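You operate a simulated robot arm through the tools that you are given. There is no shell and no other tool. Be economical: measure what you need, move in short steps, check, and stop when the job is done.

Carry out the task below with a simulated robot arm. There is one attempt and no reset: what you move stays moved.

## Task
Pull the slide out, swap the oval jig for the round jig and lock it down.
Fine: oval jig in the yellow frame; yellow knob left free, red lever left open.
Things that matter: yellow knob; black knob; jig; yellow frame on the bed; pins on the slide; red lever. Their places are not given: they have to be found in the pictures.

The check looks at the end state, three seconds after you hand in, the way a careful person would. Anything else that was tipped, shoved, dropped, spilled or broken makes it a failure.

## Robot
A 7-joint arm with a two-finger parallel gripper, fixed in place. Base frame: the origin is at the foot of the arm, x ahead of it, y to its left, z up; the work surface is at about z = 850. Lengths are in mm, angles in rad, forces in N, time in s.
With the tool pointing down near the work surface it reaches from about 240 to 680 mm from the base axis. Its first joint turns from -1.152 to 1.152 rad. Payload 2.4 kg.
The tool frame sits at the grasp point between the pads (the TCP): z along the fingers, y along the line on which they close. The tips reach 30 mm beyond it. Largest opening 94 mm; finger width 28, thickness 10; the body of the gripper, 50 by 96 mm, starts 55 mm behind the TCP.
Orientation is told as [roll, pitch, yaw] about the base's x, y, z axes, in that order, counted from this pose: with the fingers straight down and closing along the base's y, the tool's x points along the base's -x, its y along +y and its z along -z.

## Interface
- The arm moves only by the tool send_rows. Its argument "commands" is a list of rows, each a list of 7 numbers: the shift along the base's x, y, z in units of 50 mm (1.0 is 50 mm), then the turn, a rotation vector about the base's x, y, z in units of 6 degrees (1.0 is 6 degrees), then the opening, from 0 (shut) to 1 (fully open). In form: [[dx, dy, dz, wx, wy, wz, hand], ...]. A call has 1 to 10 rows; each row shifts and turns the commanded pose from where the row before left it. A call with a number of a shift or a turn outside -1 to 1 is refused whole. Rows are played at 5 a second. More than 50 mm and 0.15 rad between two rows, or a gripper value outside its range, and nothing of the call is played. Where a pose cannot be reached the arm comes as near as it can. A force on the tool above 70 N (or 10 N above the force at the start of the call, whichever is more), or a blocked arm, ends the call early, and 0.2 s more pass. The fingers move at their own pace (about 153 mm/s each) and stop on an object; they squeeze with about 27 N. The grip force told is the motor's: it shows also when the fingers shut on nothing. Time passes only in rows, and 0.2 s behind the last, so rows that do not move let the fingers close. The reply holds the time, the measured pose of the TCP, the force on the tool along the base axes, the opening and the grip force, in the units named above and with some noise, and new pictures: "show" is both (left out), scene, wrist or none.
- Cameras (640 x 400 px; columns grow to the right, rows downward): "scene" is fixed at [24.8, 465.1, 1439.5]; the picture's right is [-0.86, -0.51, 0.00], its down [-0.30, 0.51, -0.81] and it looks along [0.41, -0.69, -0.59] (base axes); focal length 327 px, centre (320, 200). "wrist" rides on the gripper at [-37, 0, -58] in the tool frame; the picture's right is [0.00, -1.00, 0.00], its down [0.97, 0.00, -0.24] and it looks along [0.24, 0.00, 0.97] (tool axes); focal length 218 px, centre (320, 200).
- locate(camera, pixels): there is no depth. For up to 12 entries [column, row, z] of the newest picture of that camera ("zoom" is the newest enlarged one), the place [x, y] in the base frame at which the ray of that pixel passes the height z, good to about 2 mm. The clock stands still meanwhile.
- inspect(camera, box): a new picture of the part [left, top, right, bottom] of that camera's present view, enlarged. The clock stands still meanwhile.
- hand_in(): hands the job in; it is judged then, once.

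Keep the steps short. Do not move on a guess: measure, check each grasp and each placing, and mend mistakes. In all there are 80 turns and 120 pictures (those below and enlarged ones count). Leave the gripper open and the arm clear of the work at the hand-in unless told otherwise, and finish with a single line.

The tools are called after "Emit:" as name(argument=value, ...) on one line, values as JSON. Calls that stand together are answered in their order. send_rows: Moves the arm, as the interface text tells. Its arguments: {"type":"object","properties":{"commands":{"type":"array","items":{"type":"array","items":{"type":"number"}}},"show":{"type":"string","enum":["both","scene","wrist","none"]}},"required":["commands"]} The other tools are called the same way: locate (camera, pixels) gives the place at which the rays of pixels pass given heights; inspect (camera, box) takes an enlarged picture of a part of a camera's view; hand_in () hands the job in.

At the start:

```text
t: 0.0
tcp_pos: [397.8, -181.5, 1138.3]
orientation: [-0.001, 0.002, 0.0]
wrist_force: [-0.7, 0.4, 0.5]
grip_width: 93.9
finger_force: 0.1
```

scene: 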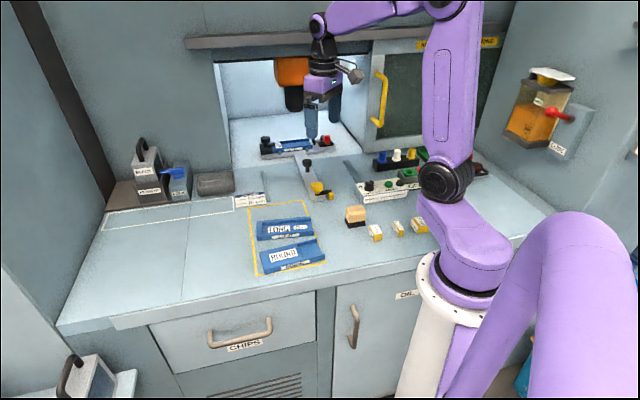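
wrist: 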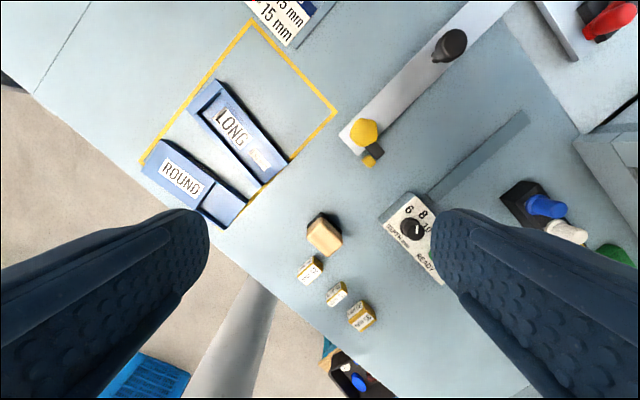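

I see a slide at scene (310,180), a frame with two blue jigs, and a third jig in the chamber near (300,147). I'll enlarge these areas to look closer.

Emit:
inspect(camera="scene", box=[220, 100, 380, 200])

Emit:
inspect(camera="scene", box=[230, 180, 390, 280])

Emit:
inspect(camera="wrist", box=[320, 0, 640, 200])

Emit:
inspect(camera="wrist", box=[120, 0, 440, 200])

```text
4.00 times, centred on (300, 150) of scene
```

zoom: 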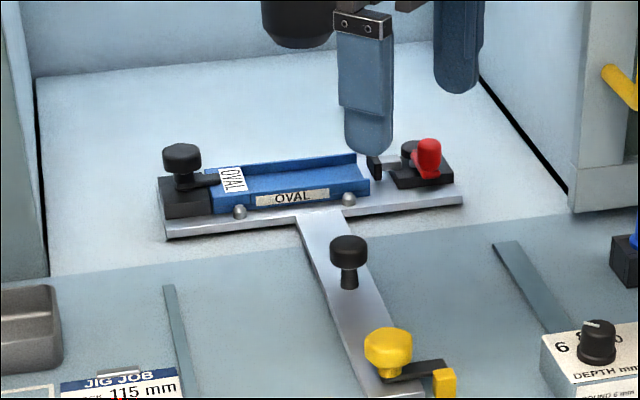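

```text
4.00 times, centred on (310, 230) of scene
```

zoom: 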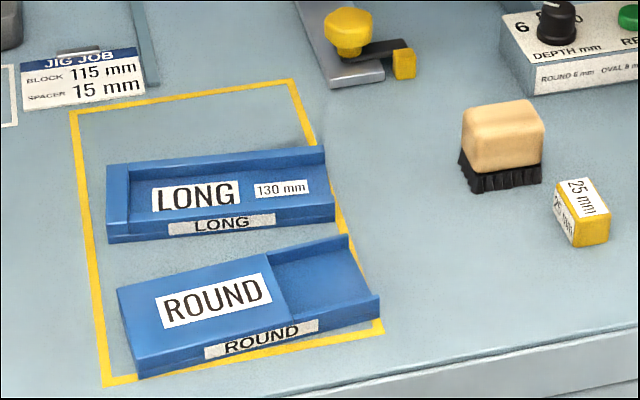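

```text
2.00 times, centred on (480, 100) of wrist
```

zoom: 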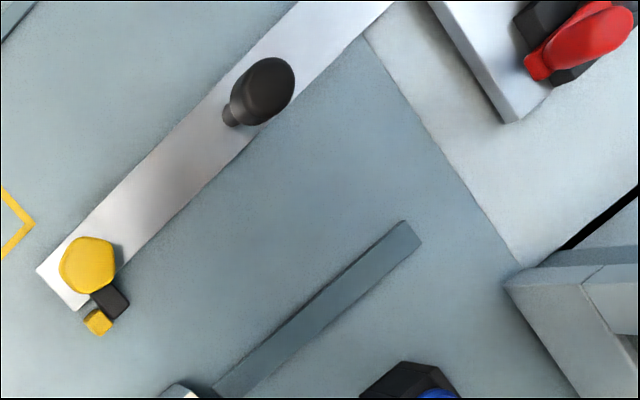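

```text
2.00 times, centred on (280, 100) of wrist
```

zoom: 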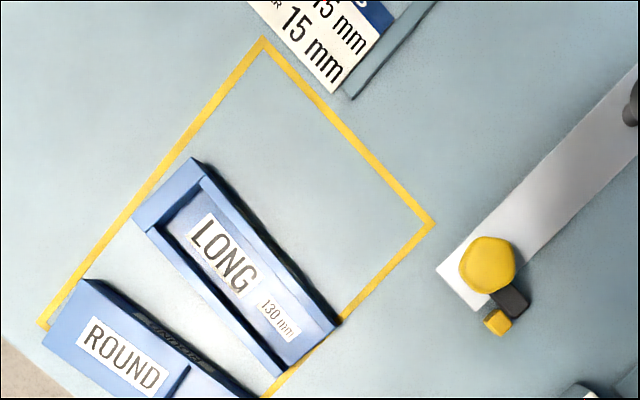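

The pull bar has a yellow knob with a catch at its end, a black knob midway, and a cross plate carrying OVAL with a black clamp knob and a red lever. I'll measure these points at likely heights.

Emit:
locate(camera="wrist", pixels=[[340, 134, 855], [374, 167, 855], [364, 132, 880], [370, 161, 855], [440, 60, 860], [452, 42, 890], [598, 20, 880], [250, 20, 850], [336, 112, 850], [142, 162, 850], [376, 152, 860], [530, 5, 860]])

Emit:
locate(camera="wrist", pixels=[[160, 140, 870], [143, 172, 870], [247, 200, 870], [222, 229, 870], [215, 79, 870], [188, 113, 870], [288, 162, 870], [264, 184, 870], [217, 182, 870], [203, 210, 870], [320, 235, 880], [525, 118, 860]])

Emit:
locate(camera="scene", pixels=[[265, 138, 900], [307, 161, 900], [317, 186, 890], [327, 138, 890], [273, 143, 880], [273, 153, 865], [311, 152, 865], [313, 146, 875], [280, 153, 870], [307, 149.5, 870], [261, 159, 860], [336, 151, 860]])

```text
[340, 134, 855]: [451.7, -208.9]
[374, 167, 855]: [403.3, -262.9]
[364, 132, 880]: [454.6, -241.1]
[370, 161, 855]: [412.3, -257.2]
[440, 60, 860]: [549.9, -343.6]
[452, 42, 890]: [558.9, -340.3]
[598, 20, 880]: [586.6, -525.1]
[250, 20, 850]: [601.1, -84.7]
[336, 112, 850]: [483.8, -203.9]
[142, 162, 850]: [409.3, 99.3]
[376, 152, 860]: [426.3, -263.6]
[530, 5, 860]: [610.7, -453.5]
```

```text
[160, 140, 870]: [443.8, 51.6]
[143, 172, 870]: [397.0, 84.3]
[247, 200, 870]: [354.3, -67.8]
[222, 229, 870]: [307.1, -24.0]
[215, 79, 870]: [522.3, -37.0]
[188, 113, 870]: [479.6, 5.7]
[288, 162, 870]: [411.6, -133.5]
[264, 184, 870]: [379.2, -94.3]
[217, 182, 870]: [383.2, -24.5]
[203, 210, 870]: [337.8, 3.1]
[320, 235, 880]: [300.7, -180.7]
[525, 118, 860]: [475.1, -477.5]
```

```text
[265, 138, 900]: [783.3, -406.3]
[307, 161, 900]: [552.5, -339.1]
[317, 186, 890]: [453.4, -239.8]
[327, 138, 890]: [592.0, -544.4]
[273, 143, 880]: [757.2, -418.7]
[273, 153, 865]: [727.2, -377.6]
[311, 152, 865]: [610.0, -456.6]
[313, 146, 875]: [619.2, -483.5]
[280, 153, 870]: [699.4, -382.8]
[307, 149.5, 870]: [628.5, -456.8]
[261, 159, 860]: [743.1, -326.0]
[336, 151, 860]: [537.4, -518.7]
```

The bar runs along (0.71,-0.71) from the yellow knob at about (454,-241) toward the chamber. I'll move above the yellow knob and yaw 45° so the pads line up with the bench, then look at the catch.

Emit:
send_rows(commands=[[0.2, -0.2, 0, 0, 0, -1, 1], [0.2, -0.2, 0, 0, 0, -1, 1], [0.2, -0.2, -0.3, 0, 0, -1, 1], [0.2, -0.2, -0.3, 0, 0, -1, 1], [0, -0.2, -0.3, 0, 0, -1, 1], [0, -0.2, -0.3, 0, 0, -1, 1], [0, 0, -0.3, 0, 0, -1, 1], [0, 0, -0.3, 0, 0, -0.5, 1]])

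```text
t: 1.8
tcp_pos: [437.9, -241.0, 1049.1]
orientation: [0.001, 0.0, -0.787]
wrist_force: [0.5, 0.2, -0.4]
grip_width: 94.2
finger_force: 0.0
```

scene: 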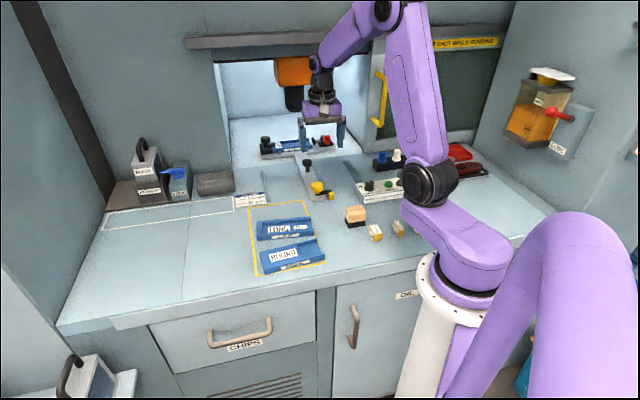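
wrist: 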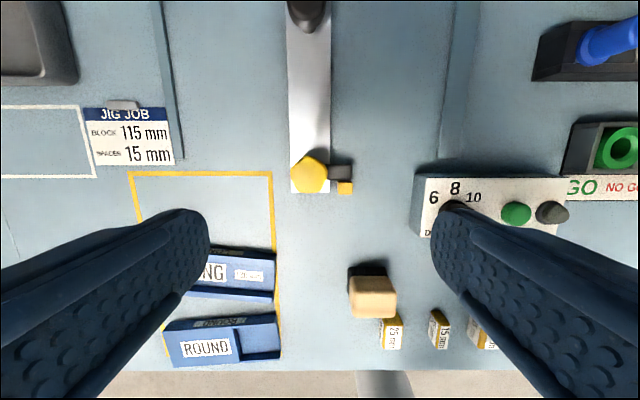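

Emit:
inspect(camera="wrist", box=[270, 130, 380, 200])

Emit:
inspect(camera="scene", box=[290, 150, 354, 190])

Emit:
inspect(camera="scene", box=[250, 170, 346, 230])

Emit:
locate(camera="wrist", pixels=[[309, 174, 880], [345, 187, 865], [340, 172, 865], [292, 193, 855], [331, 193, 855], [287, 100, 855], [331, 100, 855], [165, 362, 850], [280, 358, 850], [280, 318, 870], [308, 8, 890], [165, 335, 870]])

```text
5.71 times, centred on (325, 165) of wrist
```

zoom: 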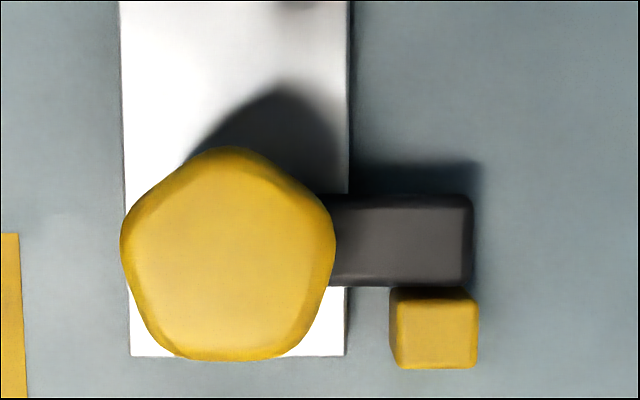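

```text
10.00 times, centred on (322, 170) of scene
```

zoom: 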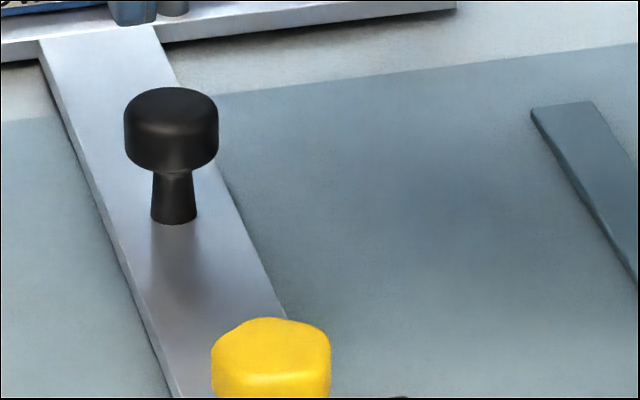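

```text
6.67 times, centred on (298, 200) of scene
```

zoom: 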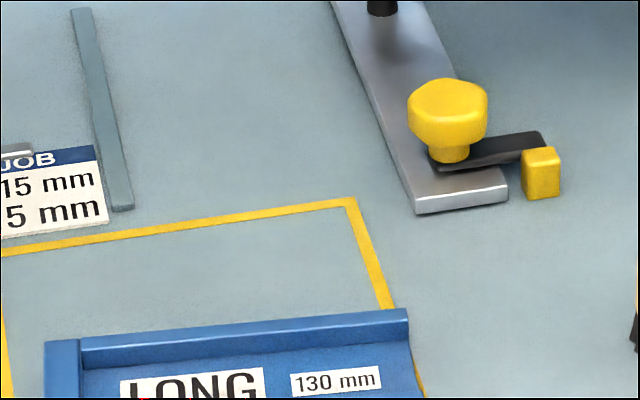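

```text
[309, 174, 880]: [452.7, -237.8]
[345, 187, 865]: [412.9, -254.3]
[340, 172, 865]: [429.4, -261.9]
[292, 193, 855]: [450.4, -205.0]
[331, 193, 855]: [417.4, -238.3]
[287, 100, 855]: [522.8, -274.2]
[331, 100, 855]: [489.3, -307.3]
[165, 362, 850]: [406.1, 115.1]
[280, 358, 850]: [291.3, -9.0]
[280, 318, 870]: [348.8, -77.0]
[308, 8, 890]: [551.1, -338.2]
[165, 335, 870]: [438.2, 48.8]
```

The black catch arm sits behind the yellow post, so it has to swing 90° counter-clockwise from above to free the slide. I'll turn to yaw -90° and come down over the knob at (453.5,-239.5), stopping at z 940 to check.

Emit:
send_rows(commands=[[0.1, 0, -0.3, 0, 0, -1, 1], [0.1, 0, -0.3, 0, 0, -1, 1], [0.1, 0.03, -0.3, 0, 0, -1, 1], [0, 0, -0.3, 0, 0, -1, 1], [0, 0, -0.3, 0, 0, -1, 1], [0, 0, -0.3, 0, 0, -1, 1], [0, 0, -0.2, 0, 0, -1, 1], [0, 0, -0.2, 0, 0, -0.5, 1]])

```text
t: 3.6
tcp_pos: [453.3, -238.9, 939.2]
orientation: [0.0, 0.002, -1.574]
wrist_force: [-0.3, 0.3, 0.0]
grip_width: 93.9
finger_force: 0.0
```

scene: 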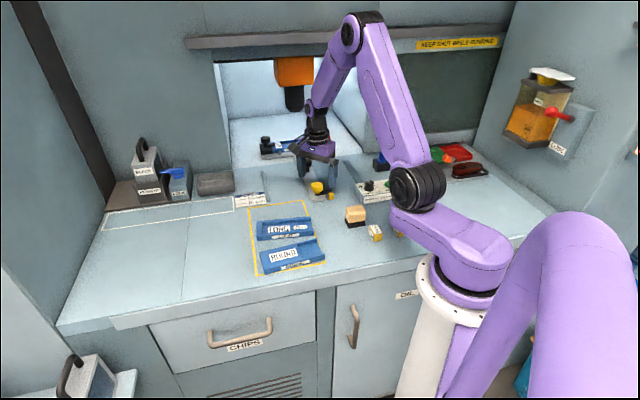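
wrist: 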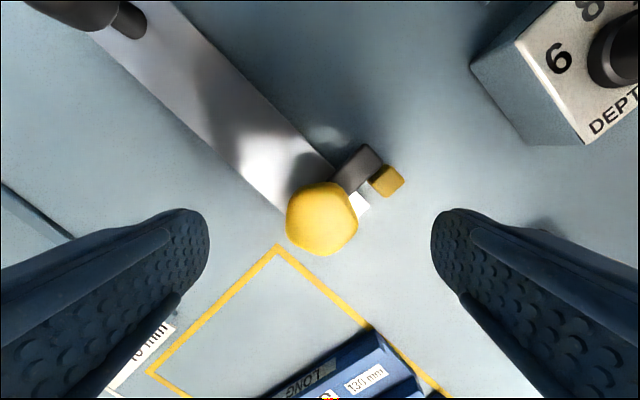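

The knob is centred at column 322. I'll go down to z 900 and close.

Emit:
send_rows(commands=[[0, 0, -0.4, 0, 0, 0, 1], [0, 0, -0.38, 0, 0, 0, 1], [0, 0, 0, 0, 0, 0, 0.4], [0, 0, 0, 0, 0, 0, 0.2], [0, 0, 0, 0, 0, 0, 0.2], [0, 0, 0, 0, 0, 0, 0.2]])

```text
t: 5.0
tcp_pos: [451.5, -240.1, 899.6]
orientation: [0.002, -0.002, -1.571]
wrist_force: [-9.3, -11.9, 0.3]
grip_width: 37.1
finger_force: 44.9
```

scene: 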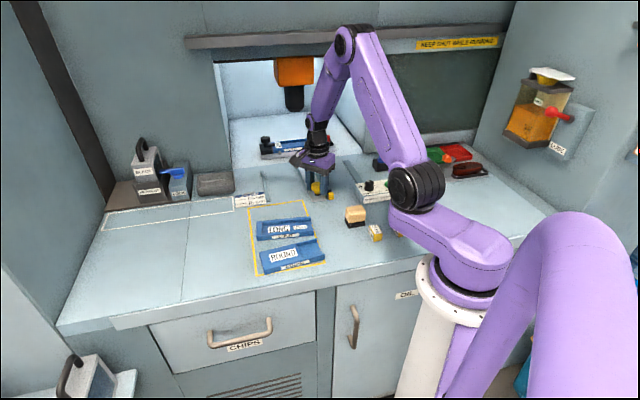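
wrist: 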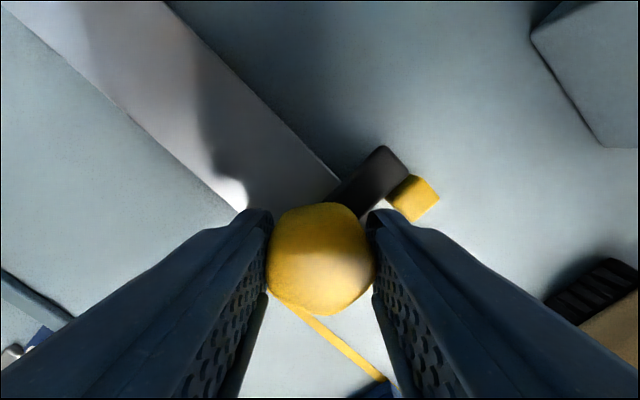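

It holds the knob at 37 mm. I'll turn it counter-clockwise.

Emit:
send_rows(commands=[[0, 0, 0, 0, 0, 1, 0.2], [0, 0, 0, 0, 0, 1, 0.2], [0, 0, 0, 0, 0, 1, 0.2], [0, 0, 0, 0, 0, 1, 0.2], [0, 0, 0, 0, 0, 1, 0.2], [0, 0, 0, 0, 0, 1, 0.2]])

```text
t: 6.4
tcp_pos: [453.3, -240.7, 900.6]
orientation: [-0.001, 0.001, -0.939]
wrist_force: [-9.3, -11.3, 13.7]
grip_width: 37.3
finger_force: 45.4
```

scene: 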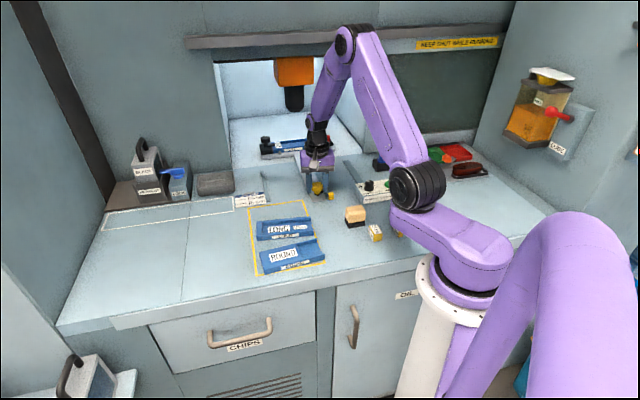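
wrist: 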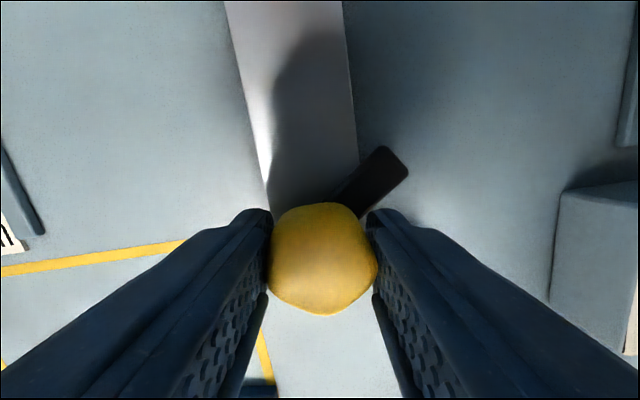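

The arm turns with the knob. I'll carry on for the remaining 54°.

Emit:
send_rows(commands=[[0, 0, 0, 0, 0, 1, 0.2], [0, 0, 0, 0, 0, 1, 0.2], [0, 0, 0, 0, 0, 1, 0.2], [0, 0, 0, 0, 0, 1, 0.2], [0, 0, 0, 0, 0, 1, 0.2], [0, 0, 0, 0, 0, 1, 0.2], [0, 0, 0, 0, 0, 1, 0.2], [0, 0, 0, 0, 0, 1, 0.2], [0, 0, 0, 0, 0, 0.5, 0.2]])

```text
t: 8.4
tcp_pos: [453.6, -239.5, 900.7]
orientation: [0.001, 0.001, -0.05]
wrist_force: [-17.6, -7.1, 28.8]
grip_width: 37.0
finger_force: 45.4
```

scene: 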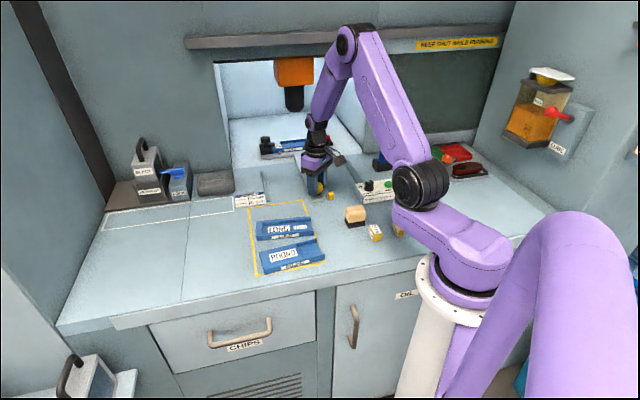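
wrist: 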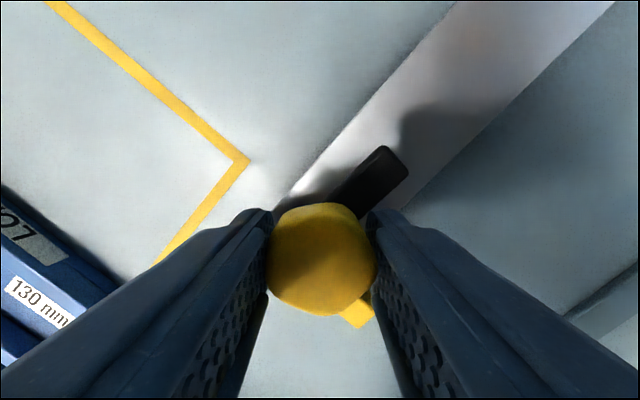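

The catch now points along the bar and clears the post. I'll release, rise, and move over the black pull knob at about (553,-339), turning the yaw to +45° so the pads pull squarely.

Emit:
send_rows(commands=[[0, 0, 0, 0, 0, 0, 0.7], [0, 0, 0, 0, 0, 0, 1], [0, 0, 0.8, 0, 0, 0, 1], [0.2, -0.2, 0.4, 0, 0, 1, 1], [0.3, -0.3, 0, 0, 0, 1, 1], [0.3, -0.3, 0, 0, 0, 1, 1], [0.4, -0.4, 0, 0, 0, 1, 1], [0.4, -0.4, 0, 0, 0, 1, 1], [0.4, -0.4, 0, 0, 0, 1, 1], [0, 0, 0, 0, 0, 1, 1]])

```text
t: 10.6
tcp_pos: [551.6, -339.6, 959.5]
orientation: [-0.001, 0.001, 0.683]
wrist_force: [-0.6, -0.4, 0.8]
grip_width: 94.2
finger_force: 0.0
```

scene: 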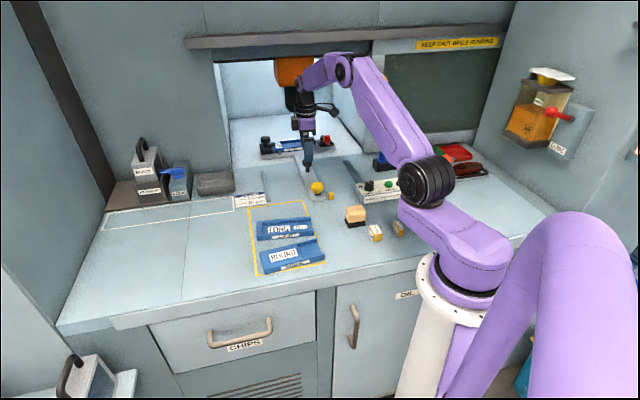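
wrist: 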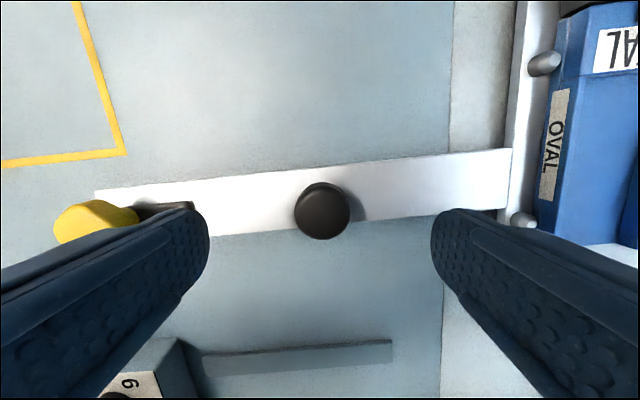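

The knob is centred at (322,211). I'll square the yaw, go down to z 900 and close.

Emit:
send_rows(commands=[[0, 0, -0.4, 0, 0, 1, 1], [0, 0, -0.4, 0, 0, 0, 1], [0, 0, -0.4, 0, 0, 0, 1], [0, 0, 0, 0, 0, 0, 0.4], [0, 0, 0, 0, 0, 0, 0.2], [0, 0, 0, 0, 0, 0, 0.2], [0, 0, 0, 0, 0, 0, 0.2]])

```text
t: 12.2
tcp_pos: [551.8, -339.4, 898.0]
orientation: [0.001, -0.001, 0.785]
wrist_force: [4.9, -3.8, -5.8]
grip_width: 31.4
finger_force: 44.8
```

scene: 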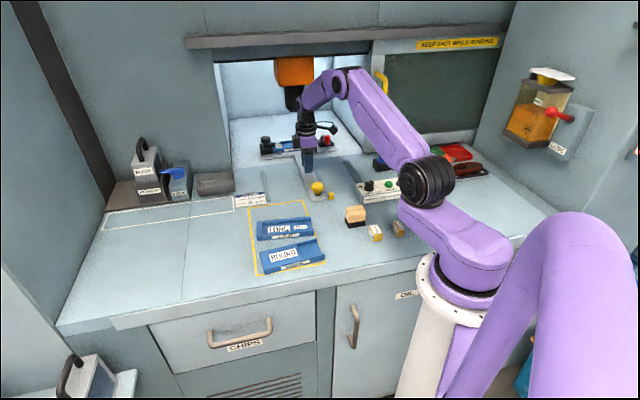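
wrist: 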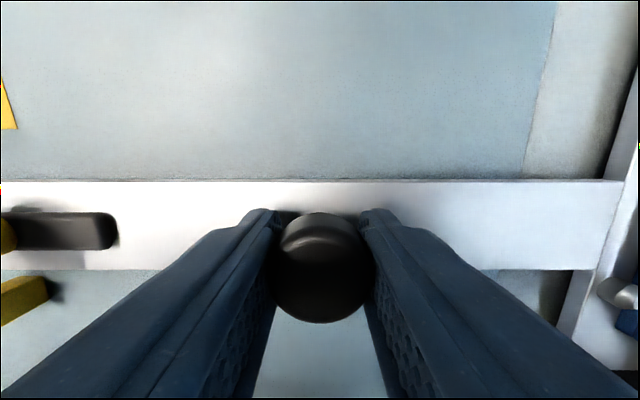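

The black knob is gripped at 31 mm. I'll pull gently along (-0.71,0.70) and watch the force.

Emit:
send_rows(commands=[[-0.2, 0.2, 0, 0, 0, 0, 0.2], [-0.2, 0.2, 0, 0, 0, 0, 0.2], [-0.2, 0.2, 0, 0, 0, 0, 0.2], [-0.2, 0.2, 0, 0, 0, 0, 0.2], [-0.2, 0.2, 0, 0, 0, 0, 0.2], [-0.2, 0.2, 0, 0, 0, 0, 0.2]])

```text
t: 13.6
tcp_pos: [492.7, -279.4, 897.9]
orientation: [-0.003, 0.001, 0.787]
wrist_force: [5.0, 3.1, -0.6]
grip_width: 31.4
finger_force: 45.2
```

scene: 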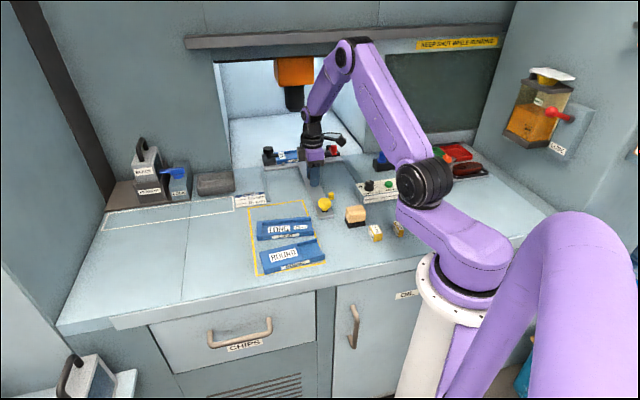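
wrist: 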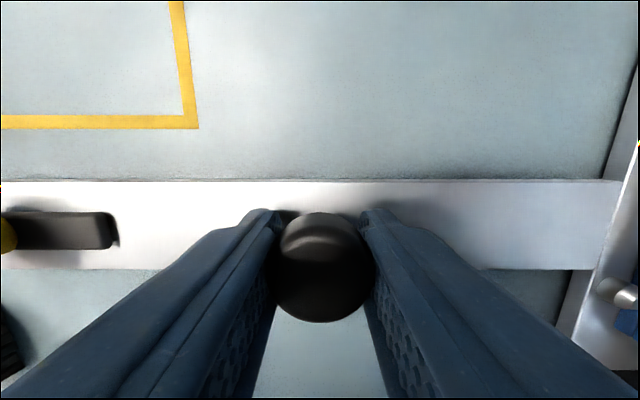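

It slides freely with about 5 N. I'll continue.

Emit:
send_rows(commands=[[-0.2, 0.2, 0, 0, 0, 0, 0.2], [-0.2, 0.2, 0, 0, 0, 0, 0.2], [-0.2, 0.2, 0, 0, 0, 0, 0.2], [-0.2, 0.2, 0, 0, 0, 0, 0.2], [-0.2, 0.2, 0, 0, 0, 0, 0.2], [-0.2, 0.2, 0, 0, 0, 0, 0.2], [-0.2, 0.2, 0, 0, 0, 0, 0.2]])

```text
t: 15.2
tcp_pos: [422.6, -209.9, 899.4]
orientation: [0.006, 0.001, 0.785]
wrist_force: [1.2, 2.9, -30.9]
grip_width: 31.6
finger_force: 45.0
```

scene: 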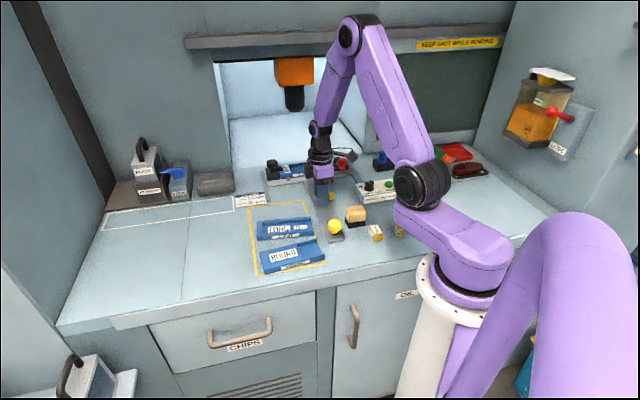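
wrist: 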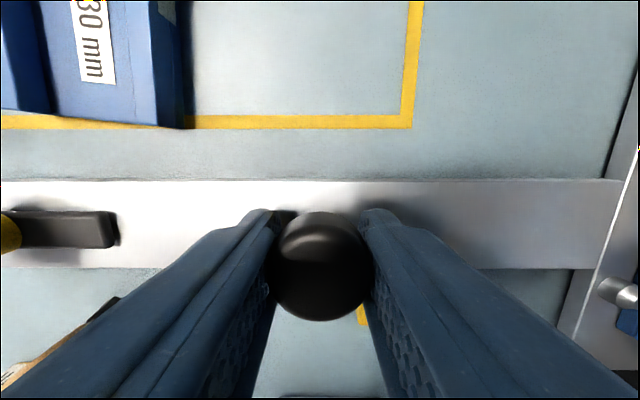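

The z force rose to -31 N after 184 mm of pull. I'll wait one row, then inspect the scene.

Emit:
send_rows(commands=[[0, 0, 0, 0, 0, 0, 0.2]], show="none")

Emit:
inspect(camera="scene", box=[240, 130, 400, 230])

```text
t: 15.6
tcp_pos: [423.7, -210.8, 900.6]
orientation: [0.003, 0.002, 0.784]
wrist_force: [-1.0, 0.9, -31.0]
grip_width: 31.3
finger_force: 45.2
```

```text
4.00 times, centred on (320, 180) of scene
```

zoom: 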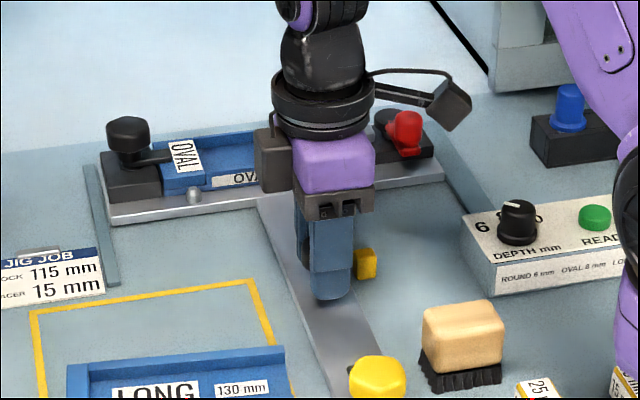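

The plate is still between the side rails and has room to come further. I'll nudge z down slightly to relieve the load and pull a little more.

Emit:
send_rows(commands=[[0, 0, -0.03, 0, 0, 0, 0.2], [-0.1, 0.1, 0, 0, 0, 0, 0.2], [-0.1, 0.1, 0, 0, 0, 0, 0.2]], show="scene")

```text
t: 16.4
tcp_pos: [414.4, -201.7, 899.4]
orientation: [-0.004, 0.0, 0.784]
wrist_force: [-5.2, -6.3, 6.5]
grip_width: 31.2
finger_force: 45.2
```

scene: 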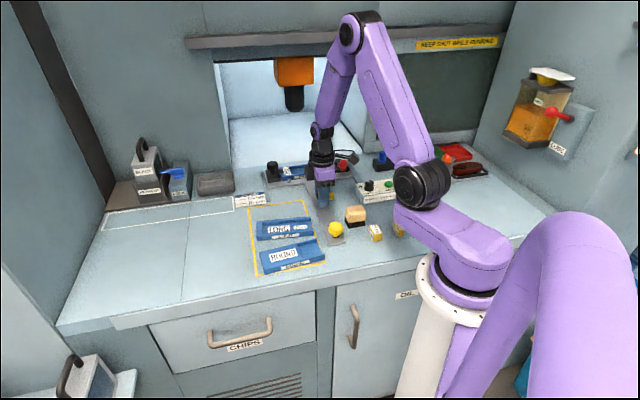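

Good, the load is relieved and the slide is still moving (197 mm so far). I'll continue.

Emit:
send_rows(commands=[[-0.15, 0.15, 0, 0, 0, 0, 0.2], [-0.15, 0.15, 0, 0, 0, 0, 0.2], [-0.15, 0.15, 0, 0, 0, 0, 0.2]], show="scene")

```text
t: 17.2
tcp_pos: [391.8, -177.1, 898.5]
orientation: [-0.001, 0.0, 0.785]
wrist_force: [-7.1, -6.6, 29.3]
grip_width: 31.5
finger_force: 45.4
```

scene: 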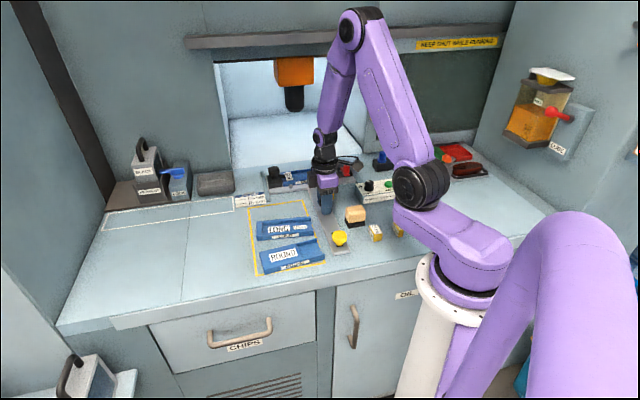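

Emit:
send_rows(commands=[[-0.1, 0.1, 0.01, 0, 0, 0, 0.2], [-0.1, 0.1, 0.01, 0, 0, 0, 0.2], [-0.1, 0.1, 0, 0, 0, 0, 0.2]], show="both")

```text
t: 18.0
tcp_pos: [375.7, -163.3, 898.4]
orientation: [0.003, 0.001, 0.788]
wrist_force: [3.4, 2.2, 2.0]
grip_width: 31.6
finger_force: 45.4
```

scene: 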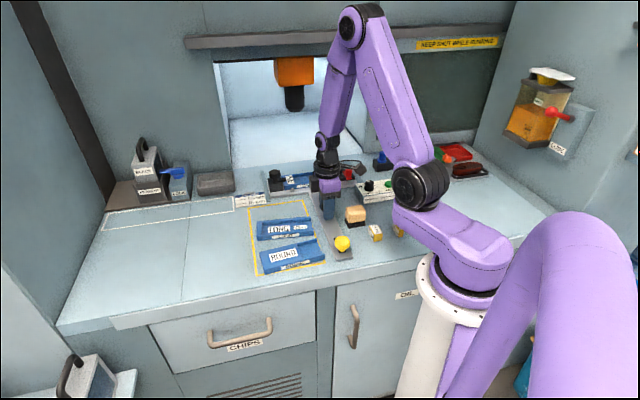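
wrist: 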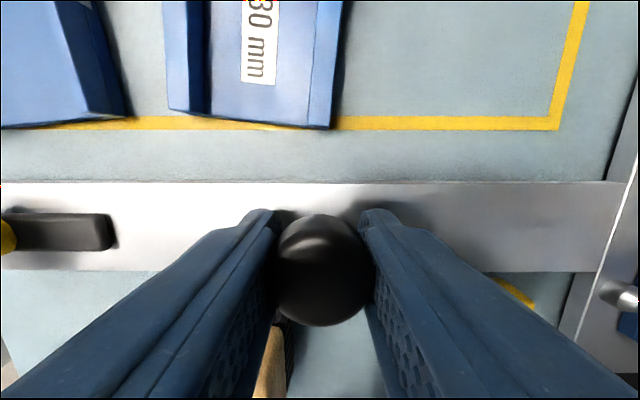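

It has moved 249 mm with the bar end near the table edge. I'll make a small extra pull to feel for the end stop.

Emit:
send_rows(commands=[[-0.08, 0.08, 0, 0, 0, 0, 0.2], [-0.08, 0.08, 0, 0, 0, 0, 0.2], [0, 0, 0, 0, 0, 0, 0.2]], show="none")

```text
t: 18.8
tcp_pos: [367.8, -154.5, 898.1]
orientation: [0.002, -0.001, 0.786]
wrist_force: [6.5, 1.1, -23.0]
grip_width: 31.4
finger_force: 44.9
```

Emit:
send_rows(commands=[[-0.08, 0.08, 0, 0, 0, 0, 0.2], [-0.08, 0.08, 0, 0, 0, 0, 0.2], [0, 0, 0, 0, 0, 0, 0.2]], show="scene")

```text
t: 19.6
tcp_pos: [368.6, -155.6, 900.4]
orientation: [-0.027, -0.011, 0.776]
wrist_force: [21.4, -57.2, -9.6]
grip_width: 31.4
finger_force: 44.9
```

scene: 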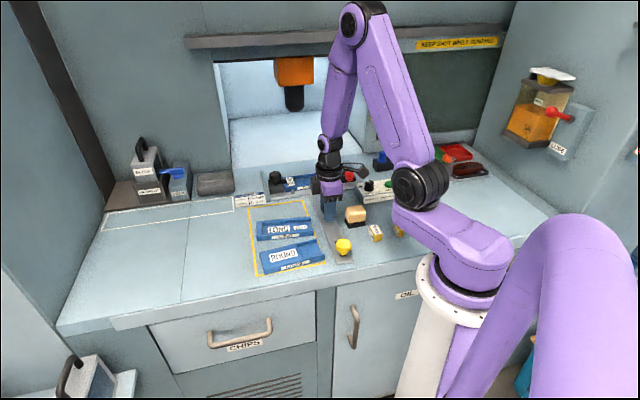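

The force jumped to about 60 N with no movement, so the end stop is reached at 260 mm. I'll back off, release, rise and turn to yaw -45° above the plate.

Emit:
send_rows(commands=[[0.16, -0.16, 0, 0, 0, 0, 0.2], [0, 0, 0, 0, 0, 0, 0.8], [0, 0, 0, 0, 0, 0, 1], [0, 0, 0.8, 0, 0, 0, 1], [0, 0, 0.8, 0, 0, -1, 1], [0.3, -0.3, 0.6, 0, 0, -1, 1], [0.4, -0.4, 0.6, 0, 0, -1, 1], [0.4, -0.4, 0.6, 0, 0, -1, 1], [0.4, -0.4, 0.3, 0, 0, -1, 1], [0.4, -0.4, 0, 0, 0, -1, 1]], show="none")

Emit:
send_rows(commands=[[0, 0, 0, 0, 0, -1, 1], [0, 0, 0, 0, 0, -1, 1], [0, 0, 0, 0, 0, -1, 1], [0, 0, 0, 0, 0, -1, 1], [0, 0, 0, 0, 0, -1, 1], [0, 0, 0, 0, 0, -1, 1], [0, 0, 0, 0, 0, -1, 1], [0, 0, 0, 0, 0, -1, 1]])

```text
t: 21.8
tcp_pos: [464.1, -247.8, 1084.0]
orientation: [0.0, 0.002, 0.155]
wrist_force: [-0.3, -0.7, 0.7]
grip_width: 94.0
finger_force: 0.1
```

```text
t: 23.6
tcp_pos: [463.3, -249.6, 1085.6]
orientation: [0.0, 0.0, -0.682]
wrist_force: [0.7, -0.5, -0.2]
grip_width: 93.8
finger_force: 0.1
```

scene: 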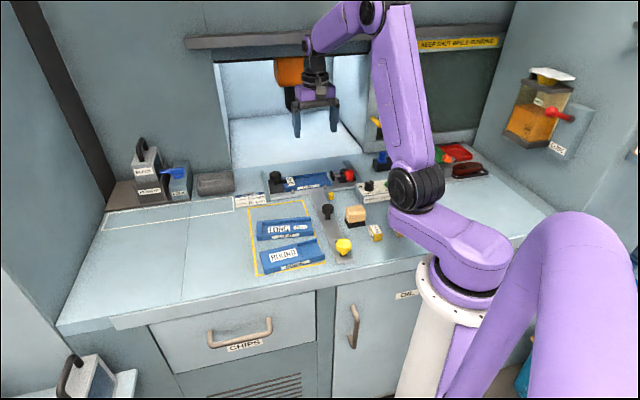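
wrist: 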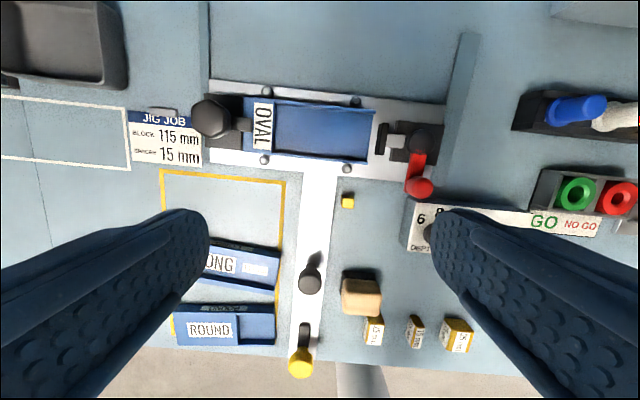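

Now the whole plate is in view. I'll enlarge the clamp, the pins and the red lever.

Emit:
inspect(camera="wrist", box=[190, 60, 350, 200])

Emit:
inspect(camera="wrist", box=[320, 60, 480, 200])

Emit:
inspect(camera="scene", box=[256, 160, 368, 230])

Emit:
inspect(camera="wrist", box=[150, 220, 310, 360])

```text
2.86 times, centred on (270, 130) of wrist
```

zoom: 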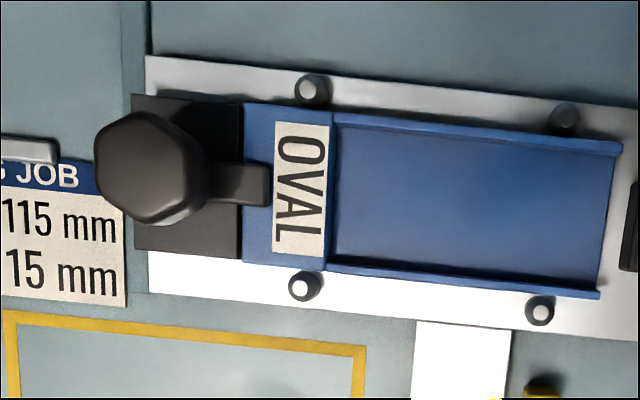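

```text
2.86 times, centred on (400, 130) of wrist
```

zoom: 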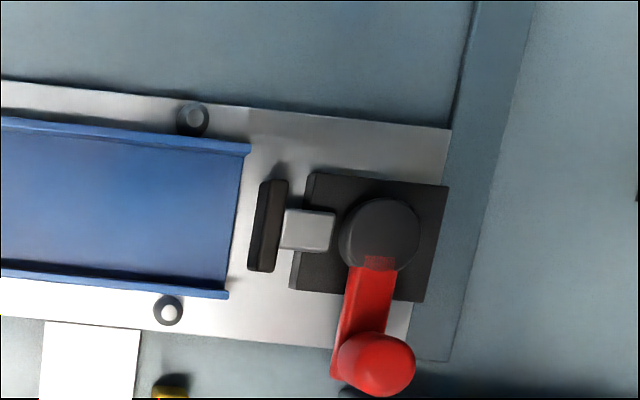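

```text
5.71 times, centred on (312, 195) of scene
```

zoom: 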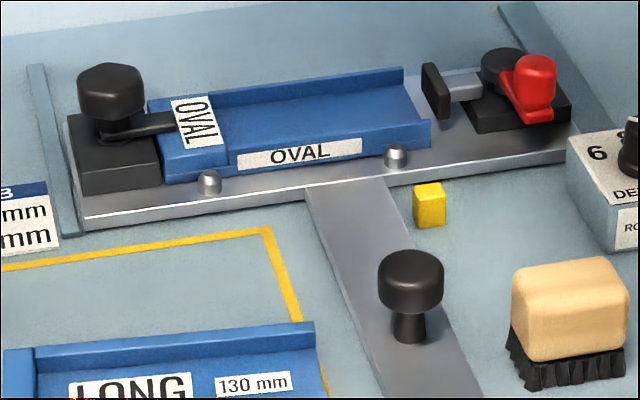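

```text
2.86 times, centred on (230, 290) of wrist
```

zoom: 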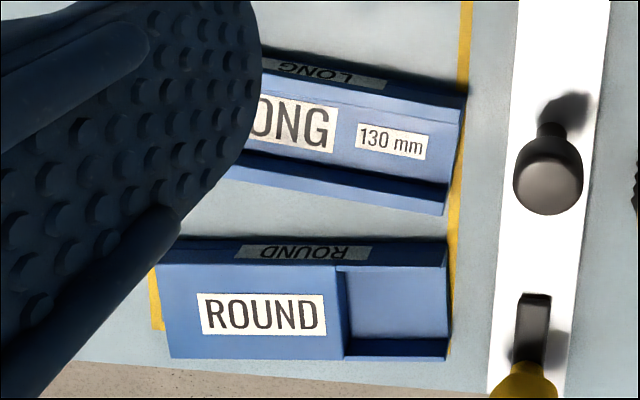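

OVAL sits between four pins under the black clamp's arm, and the red pusher is retracted. I'll measure knob, jigs, pins and free frame space.

Emit:
locate(camera="wrist", pixels=[[211, 117, 905], [250.5, 96, 882], [250, 152, 882], [376, 111, 882], [369, 161, 882], [268, 90, 868], [355, 101, 868], [266, 160, 868], [348, 168, 868], [227, 119, 885], [242, 124, 885], [272, 97, 882]])

Emit:
locate(camera="scene", pixels=[[275.3, 174.9, 905], [275.3, 174.9, 895], [285.5, 187.5, 882], [326.5, 171.8, 882], [331, 181, 882], [292, 191.5, 868], [325, 187, 868], [287.3, 178.5, 882], [313, 205, 895], [295, 188, 882]])

Emit:
locate(camera="wrist", pixels=[[191, 312, 870], [274, 313, 870], [192, 345, 870], [275, 345, 870], [269, 253, 870], [262, 274, 870], [161, 171, 850], [285, 181, 850], [240, 238, 870], [206, 305, 870], [246, 267, 870], [195, 304, 850]])

```text
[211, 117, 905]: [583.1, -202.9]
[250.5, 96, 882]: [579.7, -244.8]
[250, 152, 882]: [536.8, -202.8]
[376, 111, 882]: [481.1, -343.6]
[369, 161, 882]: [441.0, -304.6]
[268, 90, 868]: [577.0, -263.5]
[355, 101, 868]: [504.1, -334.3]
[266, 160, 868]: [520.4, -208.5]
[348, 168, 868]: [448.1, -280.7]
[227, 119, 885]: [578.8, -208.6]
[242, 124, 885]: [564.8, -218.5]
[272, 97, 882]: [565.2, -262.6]
```

```text
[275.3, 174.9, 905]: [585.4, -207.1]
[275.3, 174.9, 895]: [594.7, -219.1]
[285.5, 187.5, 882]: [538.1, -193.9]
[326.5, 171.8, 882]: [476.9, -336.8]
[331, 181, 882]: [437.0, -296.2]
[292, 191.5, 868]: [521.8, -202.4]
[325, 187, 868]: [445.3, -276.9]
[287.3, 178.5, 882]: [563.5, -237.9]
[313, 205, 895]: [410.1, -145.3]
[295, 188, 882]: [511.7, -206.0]
```

```text
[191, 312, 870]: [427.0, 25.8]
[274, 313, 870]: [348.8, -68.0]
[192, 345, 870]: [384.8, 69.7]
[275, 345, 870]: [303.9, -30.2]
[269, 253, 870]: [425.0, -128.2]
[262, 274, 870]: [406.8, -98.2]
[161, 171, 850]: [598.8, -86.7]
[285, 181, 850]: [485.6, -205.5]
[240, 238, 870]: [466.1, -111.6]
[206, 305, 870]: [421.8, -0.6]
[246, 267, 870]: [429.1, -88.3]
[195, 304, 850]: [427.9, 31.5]
```

Some corner pixels were misconverted, because the zoom pictures cover a wider area than the box I asked for. I'll measure again.

Emit:
locate(camera="wrist", pixels=[[243, 96, 882], [243, 152.7, 882], [375.5, 112.4, 880], [367.8, 163.8, 880], [266.7, 91.5, 868], [264.3, 160, 868], [346.8, 168.4, 868], [355, 101, 868], [210.5, 118, 908], [273, 94.5, 882], [272, 158, 882], [251, 124, 885]])

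Emit:
locate(camera="wrist", pixels=[[175, 312.6, 872], [274.3, 314, 872], [177.4, 344.8, 872], [274.3, 344.8, 872], [175, 312.6, 865], [273.6, 294.5, 865], [200, 282, 865], [280, 252, 872], [238, 239, 872], [274.3, 308, 872], [239, 314, 872], [239, 345, 872]])

```text
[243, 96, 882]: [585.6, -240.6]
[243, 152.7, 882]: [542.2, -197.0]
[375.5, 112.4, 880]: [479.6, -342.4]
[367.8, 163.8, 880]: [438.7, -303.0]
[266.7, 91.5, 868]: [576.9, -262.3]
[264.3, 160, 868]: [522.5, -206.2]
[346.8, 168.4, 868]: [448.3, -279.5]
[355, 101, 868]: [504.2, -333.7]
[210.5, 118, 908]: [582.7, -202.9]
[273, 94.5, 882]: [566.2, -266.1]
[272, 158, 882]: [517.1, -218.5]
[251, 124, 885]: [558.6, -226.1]
```

```text
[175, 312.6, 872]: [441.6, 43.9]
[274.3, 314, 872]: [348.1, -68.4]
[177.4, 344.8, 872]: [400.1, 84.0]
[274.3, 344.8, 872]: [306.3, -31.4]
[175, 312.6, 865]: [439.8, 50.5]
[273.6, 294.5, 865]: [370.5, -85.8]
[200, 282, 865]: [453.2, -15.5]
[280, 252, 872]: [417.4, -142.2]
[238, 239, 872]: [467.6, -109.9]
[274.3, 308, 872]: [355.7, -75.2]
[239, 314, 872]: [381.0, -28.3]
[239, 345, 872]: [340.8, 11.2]
```

The clamp knob is at about (583,-203), with its head roughly at z 893–910. I'll approach it with yaw -90° and check at z 960.

Emit:
send_rows(commands=[[0.3, 0.12, -0.3, 0, 0, -1, 1], [0.3, 0.12, -0.3, 0, 0, -1, 1], [0.3, 0.12, -0.3, 0, 0, -1, 1], [0.3, 0.12, -0.3, 0, 0, -1, 1], [0.3, 0.12, -0.3, 0, 0, -1, 1], [0.3, 0.12, -0.3, 0, 0, -1, 1], [0.3, 0.12, -0.3, 0, 0, -1, 1], [0.29, 0.1, -0.4, 0, 0, -1, 1], [0, 0, 0, 0, 0, -0.55, 1]], show="wrist")

```text
t: 25.6
tcp_pos: [582.2, -202.0, 958.9]
orientation: [0.0, 0.0, -1.576]
wrist_force: [-0.5, -0.9, -0.4]
grip_width: 93.9
finger_force: 0.2
```

wrist: 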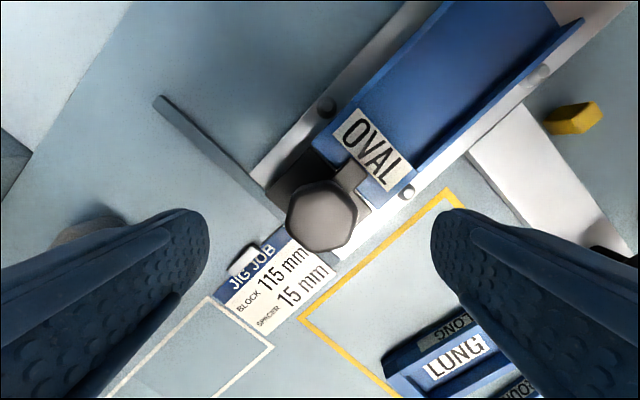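

The hex knob is centred at (321,217). I'll go down to z 920 and close.

Emit:
send_rows(commands=[[0, 0, -0.4, 0, 0, 0, 1], [0, 0, -0.38, 0, 0, 0, 1], [0, 0, 0, 0, 0, 0, 0.5], [0, 0, 0, 0, 0, 0, 0.2], [0, 0, 0, 0, 0, 0, 0.2], [0, 0, 0, 0, 0, 0, 0.2]], show="both")

```text
t: 27.0
tcp_pos: [581.2, -203.6, 919.8]
orientation: [-0.001, 0.0, -1.577]
wrist_force: [-5.6, -1.5, 0.5]
grip_width: 37.3
finger_force: 45.0
```

scene: 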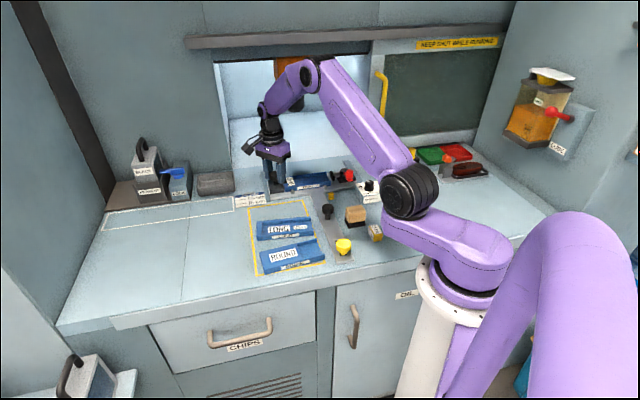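
wrist: 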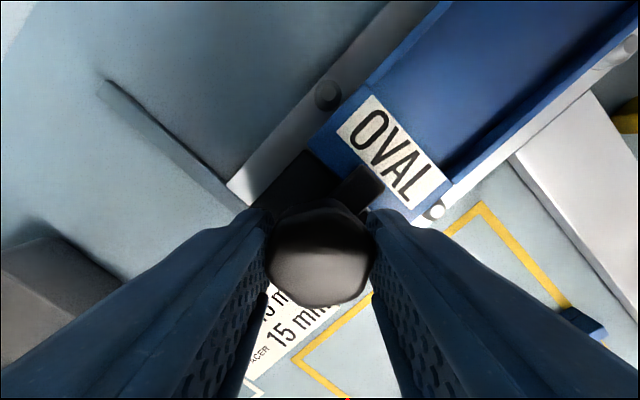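

Gripped at 37 mm. I'll turn counter-clockwise a little at first.

Emit:
send_rows(commands=[[0, 0, 0, 0, 0, 1, 0.2], [0, 0, 0, 0, 0, 1, 0.2], [0, 0, 0, 0, 0, 1, 0.2], [0, 0, 0, 0, 0, 1, 0.2], [0, 0, 0, 0, 0, 1, 0.2]], show="wrist")

```text
t: 28.2
tcp_pos: [581.8, -204.4, 919.5]
orientation: [0.0, 0.001, -1.051]
wrist_force: [-8.6, -4.4, -1.1]
grip_width: 37.2
finger_force: 45.4
```

wrist: 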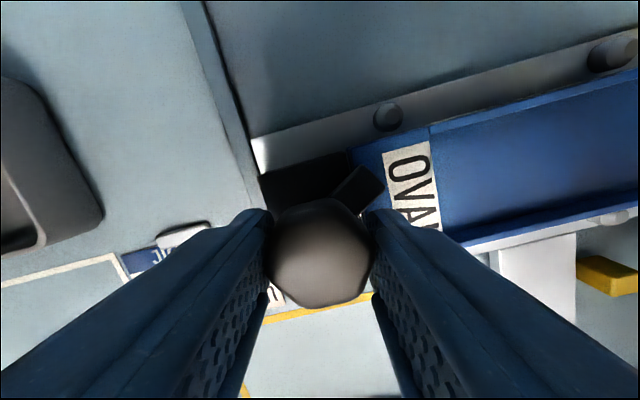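

It turns with the arm and is almost off the jig. I'll finish the 90°.

Emit:
send_rows(commands=[[0, 0, 0, 0, 0, 1, 0.2], [0, 0, 0, 0, 0, 1, 0.2], [0, 0, 0, 0, 0, 1, 0.2], [0, 0, 0, 0, 0, 1, 0.2], [0, 0, 0, 0, 0, 1, 0.2], [0, 0, 0, 0, 0, 1, 0.2], [0, 0, 0, 0, 0, 1, 0.2], [0, 0, 0, 0, 0, 1, 0.2], [0, 0, 0, 0, 0, 1, 0.2], [0, 0, 0, 0, 0, 1, 0.2]], show="wrist")

```text
t: 30.4
tcp_pos: [581.2, -204.9, 919.7]
orientation: [-0.001, 0.0, -0.004]
wrist_force: [-13.7, -12.5, -14.4]
grip_width: 37.1
finger_force: 45.5
```

wrist: 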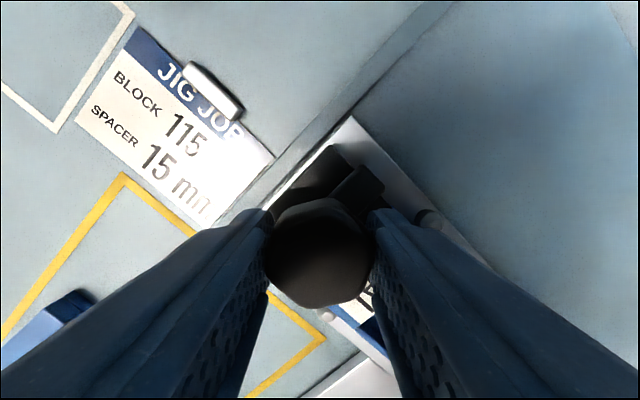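

The clamp arm is off. I'll release, rise, and move over OVAL's centre at about (512,-270.5) with yaw +45°.

Emit:
send_rows(commands=[[0, 0, 0, 0, 0, 0, 0.7], [0, 0, 0, 0, 0, 0, 1], [0, 0, 0.6, 0, 0, 0, 1], [0, 0, 0.5, 0, 0, 1, 1], [-0.3, -0.3, 0, 0, 0, 1, 1], [-0.3, -0.3, 0, 0, 0, 1, 1], [-0.3, -0.3, 0, 0, 0, 1, 1], [-0.3, -0.3, 0, 0, 0, 1, 1], [-0.2, -0.12, 0, 0, 0, 1, 1], [0, 0, 0, 0, 0, 1, 1]], show="both")

```text
t: 32.6
tcp_pos: [511.7, -268.3, 974.8]
orientation: [-0.001, 0.0, 0.73]
wrist_force: [0.2, -0.6, 0.6]
grip_width: 94.0
finger_force: 0.1
```

scene: 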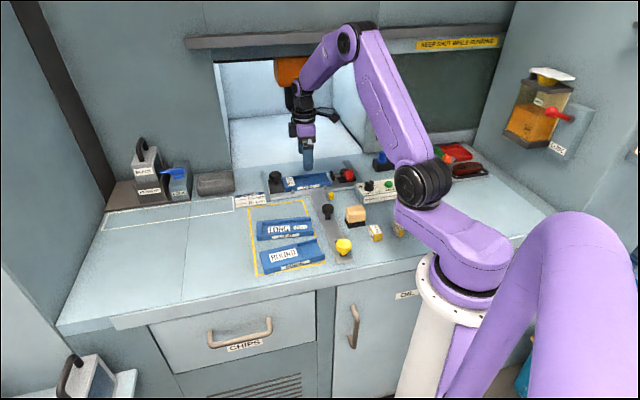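
wrist: 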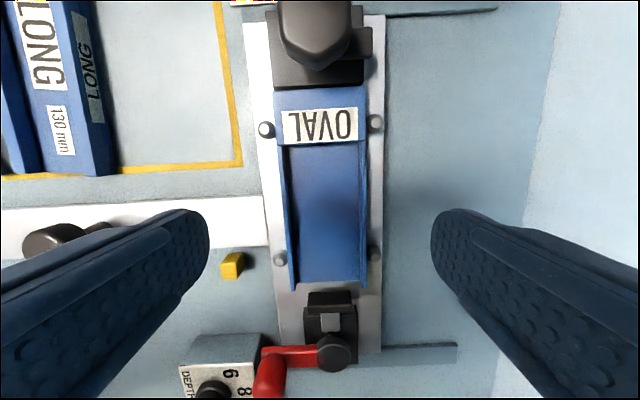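

Emit:
locate(camera="wrist", pixels=[[267, 129, 870], [376, 123, 870], [281, 258, 870], [374, 252, 870], [276, 90, 880], [367, 87, 880], [289, 290, 878], [364, 284, 878], [324, 220, 880], [308, 295, 885], [355, 295, 885], [345, 40, 885]])

Emit:
inspect(camera="wrist", box=[220, 60, 420, 320])

```text
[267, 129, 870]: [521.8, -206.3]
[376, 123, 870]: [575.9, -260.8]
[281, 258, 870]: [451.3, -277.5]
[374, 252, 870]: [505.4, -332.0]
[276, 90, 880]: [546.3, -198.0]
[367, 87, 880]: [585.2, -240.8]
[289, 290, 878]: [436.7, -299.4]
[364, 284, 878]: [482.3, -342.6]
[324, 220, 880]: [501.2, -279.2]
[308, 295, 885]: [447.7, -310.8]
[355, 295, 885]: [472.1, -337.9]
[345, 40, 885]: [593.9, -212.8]
```

```text
1.54 times, centred on (320, 190) of wrist
```

zoom: 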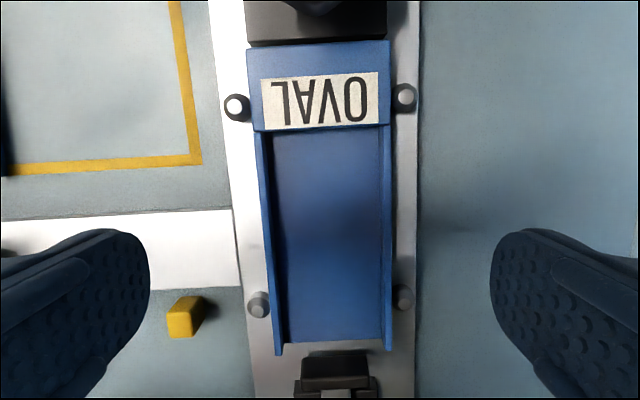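

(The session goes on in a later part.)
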